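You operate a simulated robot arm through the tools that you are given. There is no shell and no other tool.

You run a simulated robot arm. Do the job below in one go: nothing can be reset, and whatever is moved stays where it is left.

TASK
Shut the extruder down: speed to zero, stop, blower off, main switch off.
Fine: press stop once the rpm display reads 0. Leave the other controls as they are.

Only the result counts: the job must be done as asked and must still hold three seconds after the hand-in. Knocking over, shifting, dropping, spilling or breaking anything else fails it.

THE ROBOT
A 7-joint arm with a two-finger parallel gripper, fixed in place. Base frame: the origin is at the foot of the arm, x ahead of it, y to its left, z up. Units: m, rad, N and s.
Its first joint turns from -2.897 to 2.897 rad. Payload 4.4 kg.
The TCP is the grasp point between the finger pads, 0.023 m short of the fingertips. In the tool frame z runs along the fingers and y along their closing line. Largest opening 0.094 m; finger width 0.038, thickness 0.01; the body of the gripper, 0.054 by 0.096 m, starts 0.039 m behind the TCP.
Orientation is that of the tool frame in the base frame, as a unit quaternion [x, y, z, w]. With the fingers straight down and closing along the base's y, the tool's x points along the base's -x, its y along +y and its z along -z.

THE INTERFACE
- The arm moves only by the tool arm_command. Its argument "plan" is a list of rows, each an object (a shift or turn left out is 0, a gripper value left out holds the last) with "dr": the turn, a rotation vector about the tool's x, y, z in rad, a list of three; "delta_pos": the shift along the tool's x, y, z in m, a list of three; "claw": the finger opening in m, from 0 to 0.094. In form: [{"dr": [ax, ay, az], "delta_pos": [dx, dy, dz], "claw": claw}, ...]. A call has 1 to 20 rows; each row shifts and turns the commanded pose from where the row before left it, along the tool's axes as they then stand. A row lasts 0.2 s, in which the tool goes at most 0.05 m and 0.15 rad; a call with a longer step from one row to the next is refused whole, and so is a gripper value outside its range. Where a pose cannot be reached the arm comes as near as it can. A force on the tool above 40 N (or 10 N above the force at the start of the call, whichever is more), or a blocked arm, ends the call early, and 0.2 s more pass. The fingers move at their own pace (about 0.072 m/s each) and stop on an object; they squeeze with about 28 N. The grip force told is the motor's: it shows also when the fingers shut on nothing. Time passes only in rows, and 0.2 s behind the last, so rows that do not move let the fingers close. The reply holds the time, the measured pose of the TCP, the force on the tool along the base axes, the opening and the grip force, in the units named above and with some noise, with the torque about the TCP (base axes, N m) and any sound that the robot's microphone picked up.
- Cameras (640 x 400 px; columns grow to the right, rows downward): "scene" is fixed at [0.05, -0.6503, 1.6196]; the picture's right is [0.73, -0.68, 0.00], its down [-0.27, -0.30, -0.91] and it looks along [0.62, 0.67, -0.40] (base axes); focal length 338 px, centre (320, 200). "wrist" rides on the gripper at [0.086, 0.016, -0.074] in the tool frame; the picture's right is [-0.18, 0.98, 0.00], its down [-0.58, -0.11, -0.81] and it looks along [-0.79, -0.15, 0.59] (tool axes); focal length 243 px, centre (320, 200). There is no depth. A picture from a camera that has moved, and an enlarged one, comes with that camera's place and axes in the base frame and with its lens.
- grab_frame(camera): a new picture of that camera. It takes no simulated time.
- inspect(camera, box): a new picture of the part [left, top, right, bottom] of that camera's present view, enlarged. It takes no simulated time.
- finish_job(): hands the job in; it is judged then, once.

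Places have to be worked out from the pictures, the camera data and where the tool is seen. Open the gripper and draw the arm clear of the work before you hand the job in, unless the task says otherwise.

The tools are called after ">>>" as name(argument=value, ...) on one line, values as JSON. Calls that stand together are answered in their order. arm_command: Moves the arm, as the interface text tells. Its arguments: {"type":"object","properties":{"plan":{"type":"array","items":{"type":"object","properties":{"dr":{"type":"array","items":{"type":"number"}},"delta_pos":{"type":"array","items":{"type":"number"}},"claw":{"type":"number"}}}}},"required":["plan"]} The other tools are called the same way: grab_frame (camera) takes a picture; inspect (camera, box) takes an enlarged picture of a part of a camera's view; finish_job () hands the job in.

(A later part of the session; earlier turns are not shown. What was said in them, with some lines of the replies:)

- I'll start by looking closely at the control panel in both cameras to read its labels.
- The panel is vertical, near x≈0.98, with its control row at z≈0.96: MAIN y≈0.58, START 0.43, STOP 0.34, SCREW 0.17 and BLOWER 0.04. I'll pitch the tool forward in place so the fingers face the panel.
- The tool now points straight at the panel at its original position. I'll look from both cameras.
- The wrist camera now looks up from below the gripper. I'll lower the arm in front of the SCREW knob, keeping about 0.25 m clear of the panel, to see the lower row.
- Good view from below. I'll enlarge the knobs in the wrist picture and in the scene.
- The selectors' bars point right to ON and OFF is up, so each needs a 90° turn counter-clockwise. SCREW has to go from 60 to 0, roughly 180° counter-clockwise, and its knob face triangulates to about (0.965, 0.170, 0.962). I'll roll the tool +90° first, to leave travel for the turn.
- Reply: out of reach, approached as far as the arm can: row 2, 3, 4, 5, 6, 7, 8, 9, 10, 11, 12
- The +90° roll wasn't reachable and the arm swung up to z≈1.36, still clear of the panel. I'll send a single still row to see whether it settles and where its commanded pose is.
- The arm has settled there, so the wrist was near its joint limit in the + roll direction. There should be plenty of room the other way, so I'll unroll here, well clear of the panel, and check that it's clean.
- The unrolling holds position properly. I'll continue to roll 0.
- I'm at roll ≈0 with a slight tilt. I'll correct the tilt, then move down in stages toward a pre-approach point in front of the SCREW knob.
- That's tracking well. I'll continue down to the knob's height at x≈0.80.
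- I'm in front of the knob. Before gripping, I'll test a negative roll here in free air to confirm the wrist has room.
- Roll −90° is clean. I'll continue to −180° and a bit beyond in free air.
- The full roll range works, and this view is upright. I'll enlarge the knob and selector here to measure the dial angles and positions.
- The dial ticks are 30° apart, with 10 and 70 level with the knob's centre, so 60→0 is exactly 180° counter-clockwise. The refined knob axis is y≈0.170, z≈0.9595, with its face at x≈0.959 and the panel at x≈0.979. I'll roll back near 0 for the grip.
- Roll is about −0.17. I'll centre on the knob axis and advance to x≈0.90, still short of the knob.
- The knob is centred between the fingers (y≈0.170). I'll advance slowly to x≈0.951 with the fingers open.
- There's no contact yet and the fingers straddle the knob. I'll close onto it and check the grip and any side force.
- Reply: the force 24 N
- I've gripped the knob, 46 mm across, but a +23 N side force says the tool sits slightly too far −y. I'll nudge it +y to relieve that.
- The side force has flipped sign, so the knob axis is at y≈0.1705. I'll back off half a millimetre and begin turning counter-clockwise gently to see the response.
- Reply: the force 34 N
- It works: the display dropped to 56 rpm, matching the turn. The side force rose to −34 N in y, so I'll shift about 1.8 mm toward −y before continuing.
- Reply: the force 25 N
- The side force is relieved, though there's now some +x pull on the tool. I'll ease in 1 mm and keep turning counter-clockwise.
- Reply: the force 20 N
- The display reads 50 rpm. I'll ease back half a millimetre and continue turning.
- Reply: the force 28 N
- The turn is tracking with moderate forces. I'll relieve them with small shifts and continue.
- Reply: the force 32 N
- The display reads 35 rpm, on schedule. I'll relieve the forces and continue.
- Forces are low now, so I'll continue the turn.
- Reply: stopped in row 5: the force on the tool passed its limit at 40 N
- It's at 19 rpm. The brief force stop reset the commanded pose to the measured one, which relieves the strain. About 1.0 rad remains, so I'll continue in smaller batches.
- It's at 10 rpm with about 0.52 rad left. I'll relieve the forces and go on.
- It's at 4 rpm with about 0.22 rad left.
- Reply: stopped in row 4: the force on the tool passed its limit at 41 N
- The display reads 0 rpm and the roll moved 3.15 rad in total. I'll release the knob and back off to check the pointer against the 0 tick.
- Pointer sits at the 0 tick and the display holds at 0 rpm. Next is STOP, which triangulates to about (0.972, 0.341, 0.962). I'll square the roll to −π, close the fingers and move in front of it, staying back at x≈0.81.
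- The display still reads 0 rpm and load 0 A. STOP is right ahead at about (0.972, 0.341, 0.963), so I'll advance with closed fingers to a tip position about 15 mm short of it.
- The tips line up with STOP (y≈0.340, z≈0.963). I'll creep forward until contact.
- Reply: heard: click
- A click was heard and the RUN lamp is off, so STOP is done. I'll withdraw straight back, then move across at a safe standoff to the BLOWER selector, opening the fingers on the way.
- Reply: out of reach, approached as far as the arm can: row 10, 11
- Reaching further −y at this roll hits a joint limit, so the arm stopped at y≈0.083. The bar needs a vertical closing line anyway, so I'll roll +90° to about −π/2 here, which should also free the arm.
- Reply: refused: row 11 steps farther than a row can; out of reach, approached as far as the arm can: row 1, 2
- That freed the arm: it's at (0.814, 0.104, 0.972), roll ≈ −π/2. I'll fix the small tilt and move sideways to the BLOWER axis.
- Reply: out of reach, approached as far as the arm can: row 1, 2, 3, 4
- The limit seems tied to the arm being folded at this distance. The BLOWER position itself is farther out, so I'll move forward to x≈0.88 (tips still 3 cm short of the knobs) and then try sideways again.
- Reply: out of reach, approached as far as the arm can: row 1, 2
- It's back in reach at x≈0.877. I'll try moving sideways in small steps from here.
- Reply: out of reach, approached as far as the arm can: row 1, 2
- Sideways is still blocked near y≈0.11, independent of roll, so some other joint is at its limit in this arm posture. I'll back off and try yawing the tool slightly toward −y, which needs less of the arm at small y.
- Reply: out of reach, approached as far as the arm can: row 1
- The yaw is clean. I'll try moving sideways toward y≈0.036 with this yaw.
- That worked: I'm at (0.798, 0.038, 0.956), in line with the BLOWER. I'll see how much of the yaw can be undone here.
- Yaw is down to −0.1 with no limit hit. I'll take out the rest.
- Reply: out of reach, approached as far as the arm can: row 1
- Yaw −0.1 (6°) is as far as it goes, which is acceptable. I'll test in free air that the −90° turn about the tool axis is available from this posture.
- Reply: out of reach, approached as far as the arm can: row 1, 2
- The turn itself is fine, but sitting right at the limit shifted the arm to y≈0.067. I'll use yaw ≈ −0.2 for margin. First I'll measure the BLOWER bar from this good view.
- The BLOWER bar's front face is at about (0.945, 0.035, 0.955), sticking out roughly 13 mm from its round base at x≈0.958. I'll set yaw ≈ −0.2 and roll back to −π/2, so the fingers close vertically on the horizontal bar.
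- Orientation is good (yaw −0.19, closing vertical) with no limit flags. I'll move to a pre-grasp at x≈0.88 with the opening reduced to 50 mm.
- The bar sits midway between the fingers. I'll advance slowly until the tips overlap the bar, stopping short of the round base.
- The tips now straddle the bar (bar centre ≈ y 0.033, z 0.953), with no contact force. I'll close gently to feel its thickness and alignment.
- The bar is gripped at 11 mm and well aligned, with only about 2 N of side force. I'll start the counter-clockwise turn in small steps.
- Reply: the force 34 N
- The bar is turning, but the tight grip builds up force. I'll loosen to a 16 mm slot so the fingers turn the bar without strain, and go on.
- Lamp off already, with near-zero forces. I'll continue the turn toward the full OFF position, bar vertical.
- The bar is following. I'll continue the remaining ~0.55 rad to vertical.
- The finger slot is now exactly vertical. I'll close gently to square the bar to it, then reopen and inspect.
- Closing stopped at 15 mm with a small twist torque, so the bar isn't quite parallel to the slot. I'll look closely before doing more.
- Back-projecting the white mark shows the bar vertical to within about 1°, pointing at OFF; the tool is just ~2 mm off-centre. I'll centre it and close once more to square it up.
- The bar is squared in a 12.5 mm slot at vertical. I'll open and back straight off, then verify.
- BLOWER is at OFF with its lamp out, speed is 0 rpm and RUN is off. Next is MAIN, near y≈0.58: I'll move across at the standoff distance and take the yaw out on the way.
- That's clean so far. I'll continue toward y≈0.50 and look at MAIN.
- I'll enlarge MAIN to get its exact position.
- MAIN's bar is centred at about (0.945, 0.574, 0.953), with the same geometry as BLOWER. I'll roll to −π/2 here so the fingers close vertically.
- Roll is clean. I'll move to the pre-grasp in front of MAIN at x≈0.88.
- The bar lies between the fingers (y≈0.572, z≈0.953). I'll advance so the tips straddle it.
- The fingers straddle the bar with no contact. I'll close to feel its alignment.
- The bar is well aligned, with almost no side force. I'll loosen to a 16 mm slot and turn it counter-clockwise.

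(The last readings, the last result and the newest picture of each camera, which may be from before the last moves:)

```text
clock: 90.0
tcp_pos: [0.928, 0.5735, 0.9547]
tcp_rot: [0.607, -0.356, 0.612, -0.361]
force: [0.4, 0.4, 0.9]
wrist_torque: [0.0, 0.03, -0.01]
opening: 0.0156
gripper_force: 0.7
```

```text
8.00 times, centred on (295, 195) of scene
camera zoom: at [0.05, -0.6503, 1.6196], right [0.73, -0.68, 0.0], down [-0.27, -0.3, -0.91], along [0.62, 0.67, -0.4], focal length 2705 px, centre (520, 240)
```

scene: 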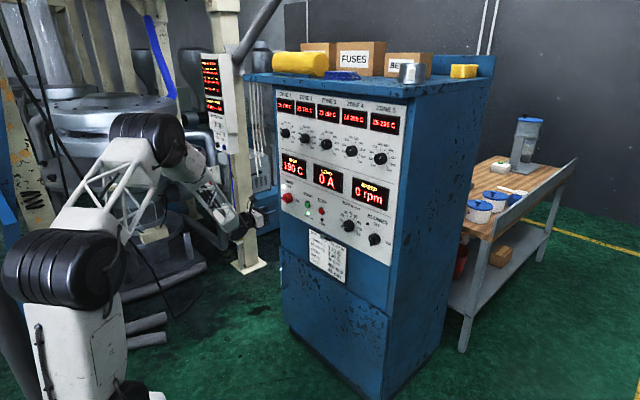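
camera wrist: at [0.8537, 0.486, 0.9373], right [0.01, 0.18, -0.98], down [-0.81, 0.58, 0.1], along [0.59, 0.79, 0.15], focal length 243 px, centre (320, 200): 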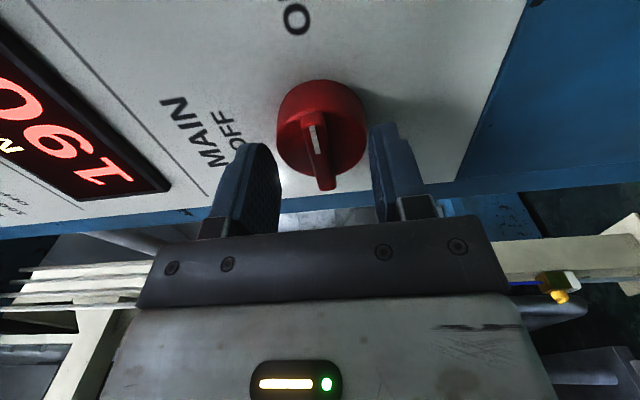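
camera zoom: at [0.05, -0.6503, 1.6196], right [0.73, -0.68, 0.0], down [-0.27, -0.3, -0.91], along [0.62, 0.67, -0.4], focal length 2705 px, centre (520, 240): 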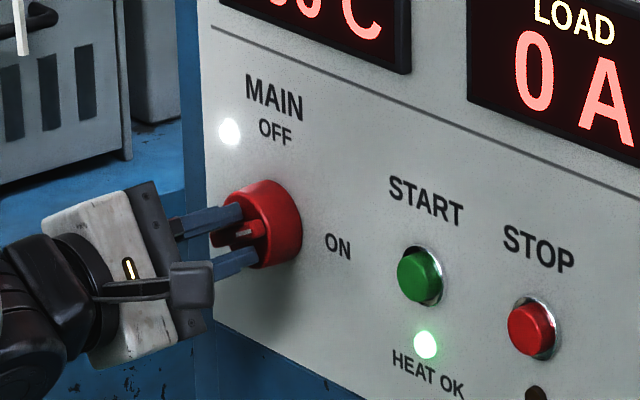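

The bar is following with near-zero force. I'll continue to about −π.

>>> arm_command(plan=[{"dr": [0, 0, -0.1]}, {"dr": [0, 0, -0.1]}, {"dr": [0, 0, -0.1]}, {"dr": [0, 0, -0.1]}, {"dr": [0, 0, -0.1]}, {"dr": [0, 0, -0.1]}, {"delta_pos": [0, 0, 0]}])

>>> inspect(camera="scene", box=[255, 170, 335, 220])

```text
clock: 91.6
tcp_pos: [0.9282, 0.5723, 0.9548]
tcp_rot: [0.685, -0.161, 0.692, -0.164]
force: [0.2, 0.8, 0.7]
wrist_torque: [0.0, -0.01, 0.01]
opening: 0.0154
gripper_force: 0.4
```

```text
8.00 times, centred on (295, 195) of scene
camera zoom: at [0.05, -0.6503, 1.6196], right [0.73, -0.68, 0.0], down [-0.27, -0.3, -0.91], along [0.62, 0.67, -0.4], focal length 2705 px, centre (520, 240)
```

zoom: 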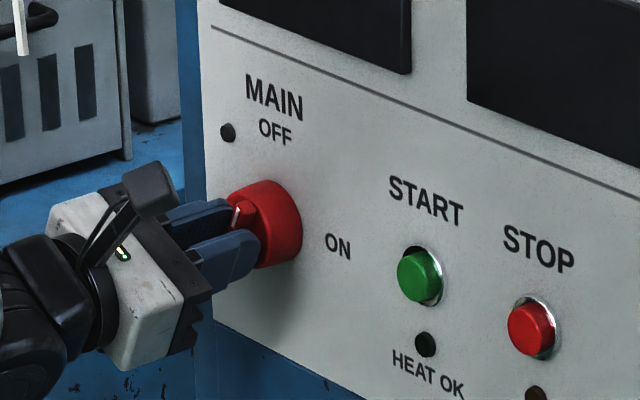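

Main power is out: the displays and lamps are dark. I'll finish the turn so the bar sits fully at OFF, then square it up.

>>> arm_command(plan=[{"dr": [0, 0, -0.1]}, {"dr": [0, 0, -0.1]}, {"dr": [0, 0, -0.1]}, {"dr": [0, 0, -0.1]}, {"dr": [0, 0, -0.07]}, {"delta_pos": [0, 0, 0]}])

>>> arm_command(plan=[{"claw": 0.012}, {"claw": 0.01}, {"claw": 0.01}, {"delta_pos": [0, 0, 0]}])

>>> inspect(camera="wrist", box=[240, 70, 400, 190])

```text
clock: 93.0
tcp_pos: [0.928, 0.5713, 0.9535]
tcp_rot: [0.704, 0.002, 0.71, 0.003]
force: [-0.1, 3.0, 1.8]
wrist_torque: [0.05, -0.01, 0.06]
opening: 0.0162
gripper_force: 0.9
```

```text
clock: 94.0
tcp_pos: [0.9288, 0.5722, 0.9536]
tcp_rot: [0.704, 0.003, 0.71, 0.002]
force: [-1.0, 10.9, 0.4]
wrist_torque: [0.25, -0.04, 0.22]
opening: 0.015
gripper_force: 6.0
```

```text
3.33 times, centred on (320, 130) of wrist
camera zoom: at [0.8525, 0.5575, 1.0391], right [0.0, -0.98, -0.18], down [-0.8, 0.11, -0.59], along [0.6, 0.14, -0.79], focal length 809 px, centre (320, 433)
```

zoom: 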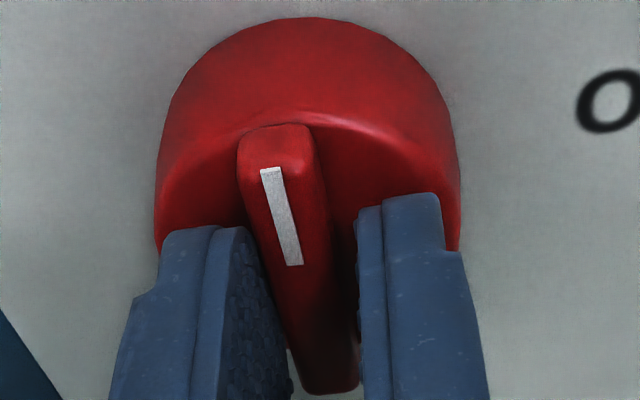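

The mark is within ~2° of vertical. As with BLOWER, I'll centre the tool about 1.5 mm +y so the fingers square the bar.

>>> arm_command(plan=[{"delta_pos": [0, -0.0015, 0]}, {"delta_pos": [0, 0, 0]}, {"delta_pos": [0, 0, 0]}])

```text
clock: 94.8
tcp_pos: [0.9273, 0.5743, 0.9556]
tcp_rot: [0.704, 0.002, 0.71, 0.003]
force: [2.0, 7.0, 0.8]
wrist_torque: [0.14, -0.08, 0.09]
opening: 0.0131
gripper_force: 3.5
```

>>> arm_command(plan=[{"delta_pos": [0, -0.0012, 0]}, {"delta_pos": [0, 0, 0]}, {"delta_pos": [0, 0, 0]}])

>>> inspect(camera="wrist", box=[240, 70, 400, 190])

```text
clock: 95.6
tcp_pos: [0.9283, 0.5744, 0.9551]
tcp_rot: [0.703, 0.003, 0.711, 0.002]
force: [-0.5, -0.2, -1.0]
wrist_torque: [0.04, 0.0, 0.08]
opening: 0.0112
gripper_force: 1.4
```

```text
3.33 times, centred on (320, 130) of wrist
camera zoom: at [0.8525, 0.5596, 1.039], right [0.0, -0.98, -0.18], down [-0.8, 0.11, -0.59], along [0.6, 0.14, -0.79], focal length 809 px, centre (320, 433)
```

zoom: 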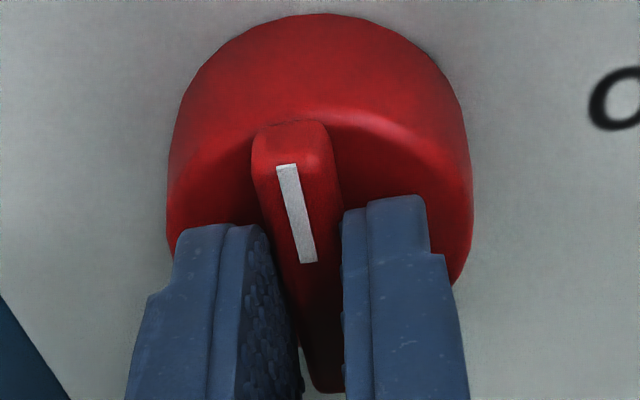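

The bar is squared at vertical with zero force, so MAIN is fully OFF. I'll open and back away from the panel.

>>> arm_command(plan=[{"claw": 0.05}, {"claw": 0.05}, {"delta_pos": [0, 0, -0.02]}, {"delta_pos": [0, 0, -0.04]}, {"delta_pos": [0, 0, -0.04]}, {"delta_pos": [0, 0, -0.04]}, {"delta_pos": [0, 0, -0.04], "claw": 0.094}, {"delta_pos": [0, 0, 0]}])

>>> grab_frame(camera="wrist")

>>> grab_frame(camera="scene")

>>> inspect(camera="scene", box=[275, 80, 403, 160])

>>> inspect(camera="scene", box=[275, 165, 403, 250])

```text
clock: 97.4
tcp_pos: [0.7479, 0.577, 0.9538]
tcp_rot: [0.703, 0.002, 0.711, 0.002]
force: [-0.1, 0.8, -0.9]
wrist_torque: [-0.01, -0.02, -0.02]
opening: 0.0943
gripper_force: 0.1
```

```text
taken
camera wrist: at [0.6727, 0.5597, 1.0372], right [0.0, -0.98, -0.18], down [-0.8, 0.11, -0.59], along [0.6, 0.14, -0.79], focal length 243 px, centre (320, 200)
```

wrist: 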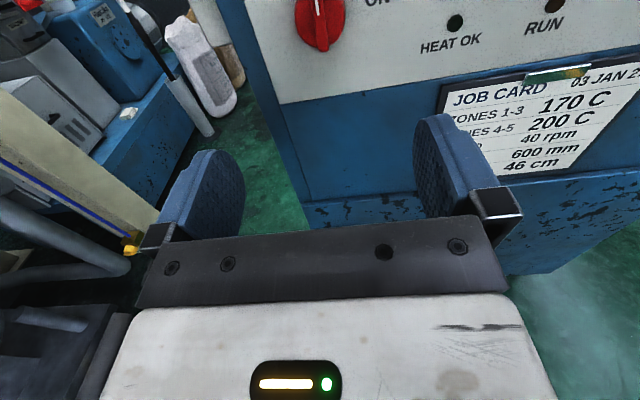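

```text
taken
```

scene: 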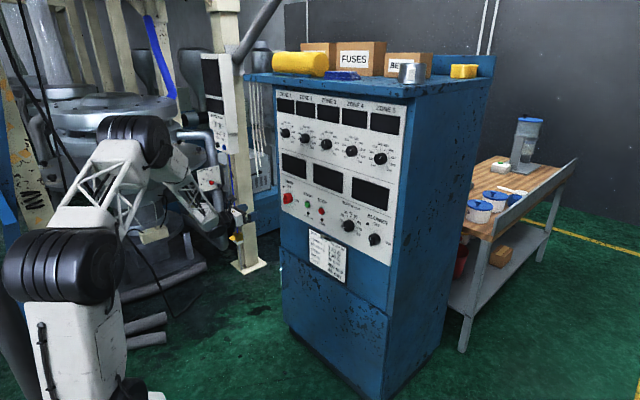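

```text
5.00 times, centred on (339, 120) of scene
camera zoom: at [0.05, -0.6503, 1.6196], right [0.73, -0.68, 0.0], down [-0.27, -0.3, -0.91], along [0.62, 0.67, -0.4], focal length 1691 px, centre (225, 600)
```

zoom: 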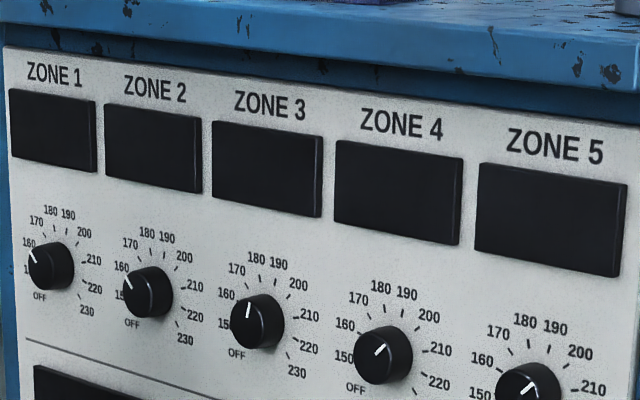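

```text
4.71 times, centred on (339, 208) of scene
camera zoom: at [0.05, -0.6503, 1.6196], right [0.73, -0.68, 0.0], down [-0.27, -0.3, -0.91], along [0.62, 0.67, -0.4], focal length 1591 px, centre (231, 165)
```

zoom: 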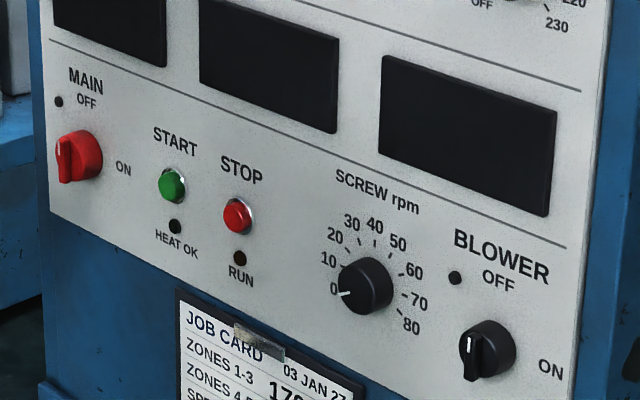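

Everything is done. SCREW is at 0, STOP was pressed while the display read 0 rpm (RUN went out), BLOWER and MAIN bars both point to OFF, and all displays and lamps are dark. The zone knobs are unchanged, the gripper is open and the arm is about 20 cm clear of the panel, so I'm handing in.

>>> finish_job()

```text
The job is handed in.
```

The extruder is shut down in the order you asked, and I've handed the job in.

- **Speed:** I turned the SCREW knob from 60 down to the 0 mark. The display read 0 rpm, and the load dropped to 0 A.
- **Stop:** I pressed STOP only after the display showed 0 rpm. It clicked and the RUN lamp went out.
- **Blower:** the switch points straight at OFF and its lamp is out.
- **Main switch:** it points straight at OFF, and all displays and lamps are dark.

I never touched START or the five zone knobs. Nothing was knocked or moved. The gripper is open and about 20 cm clear of the panel.

Early on, the arm hit a joint limit and swung up unexpectedly, but it stayed clear of everything.
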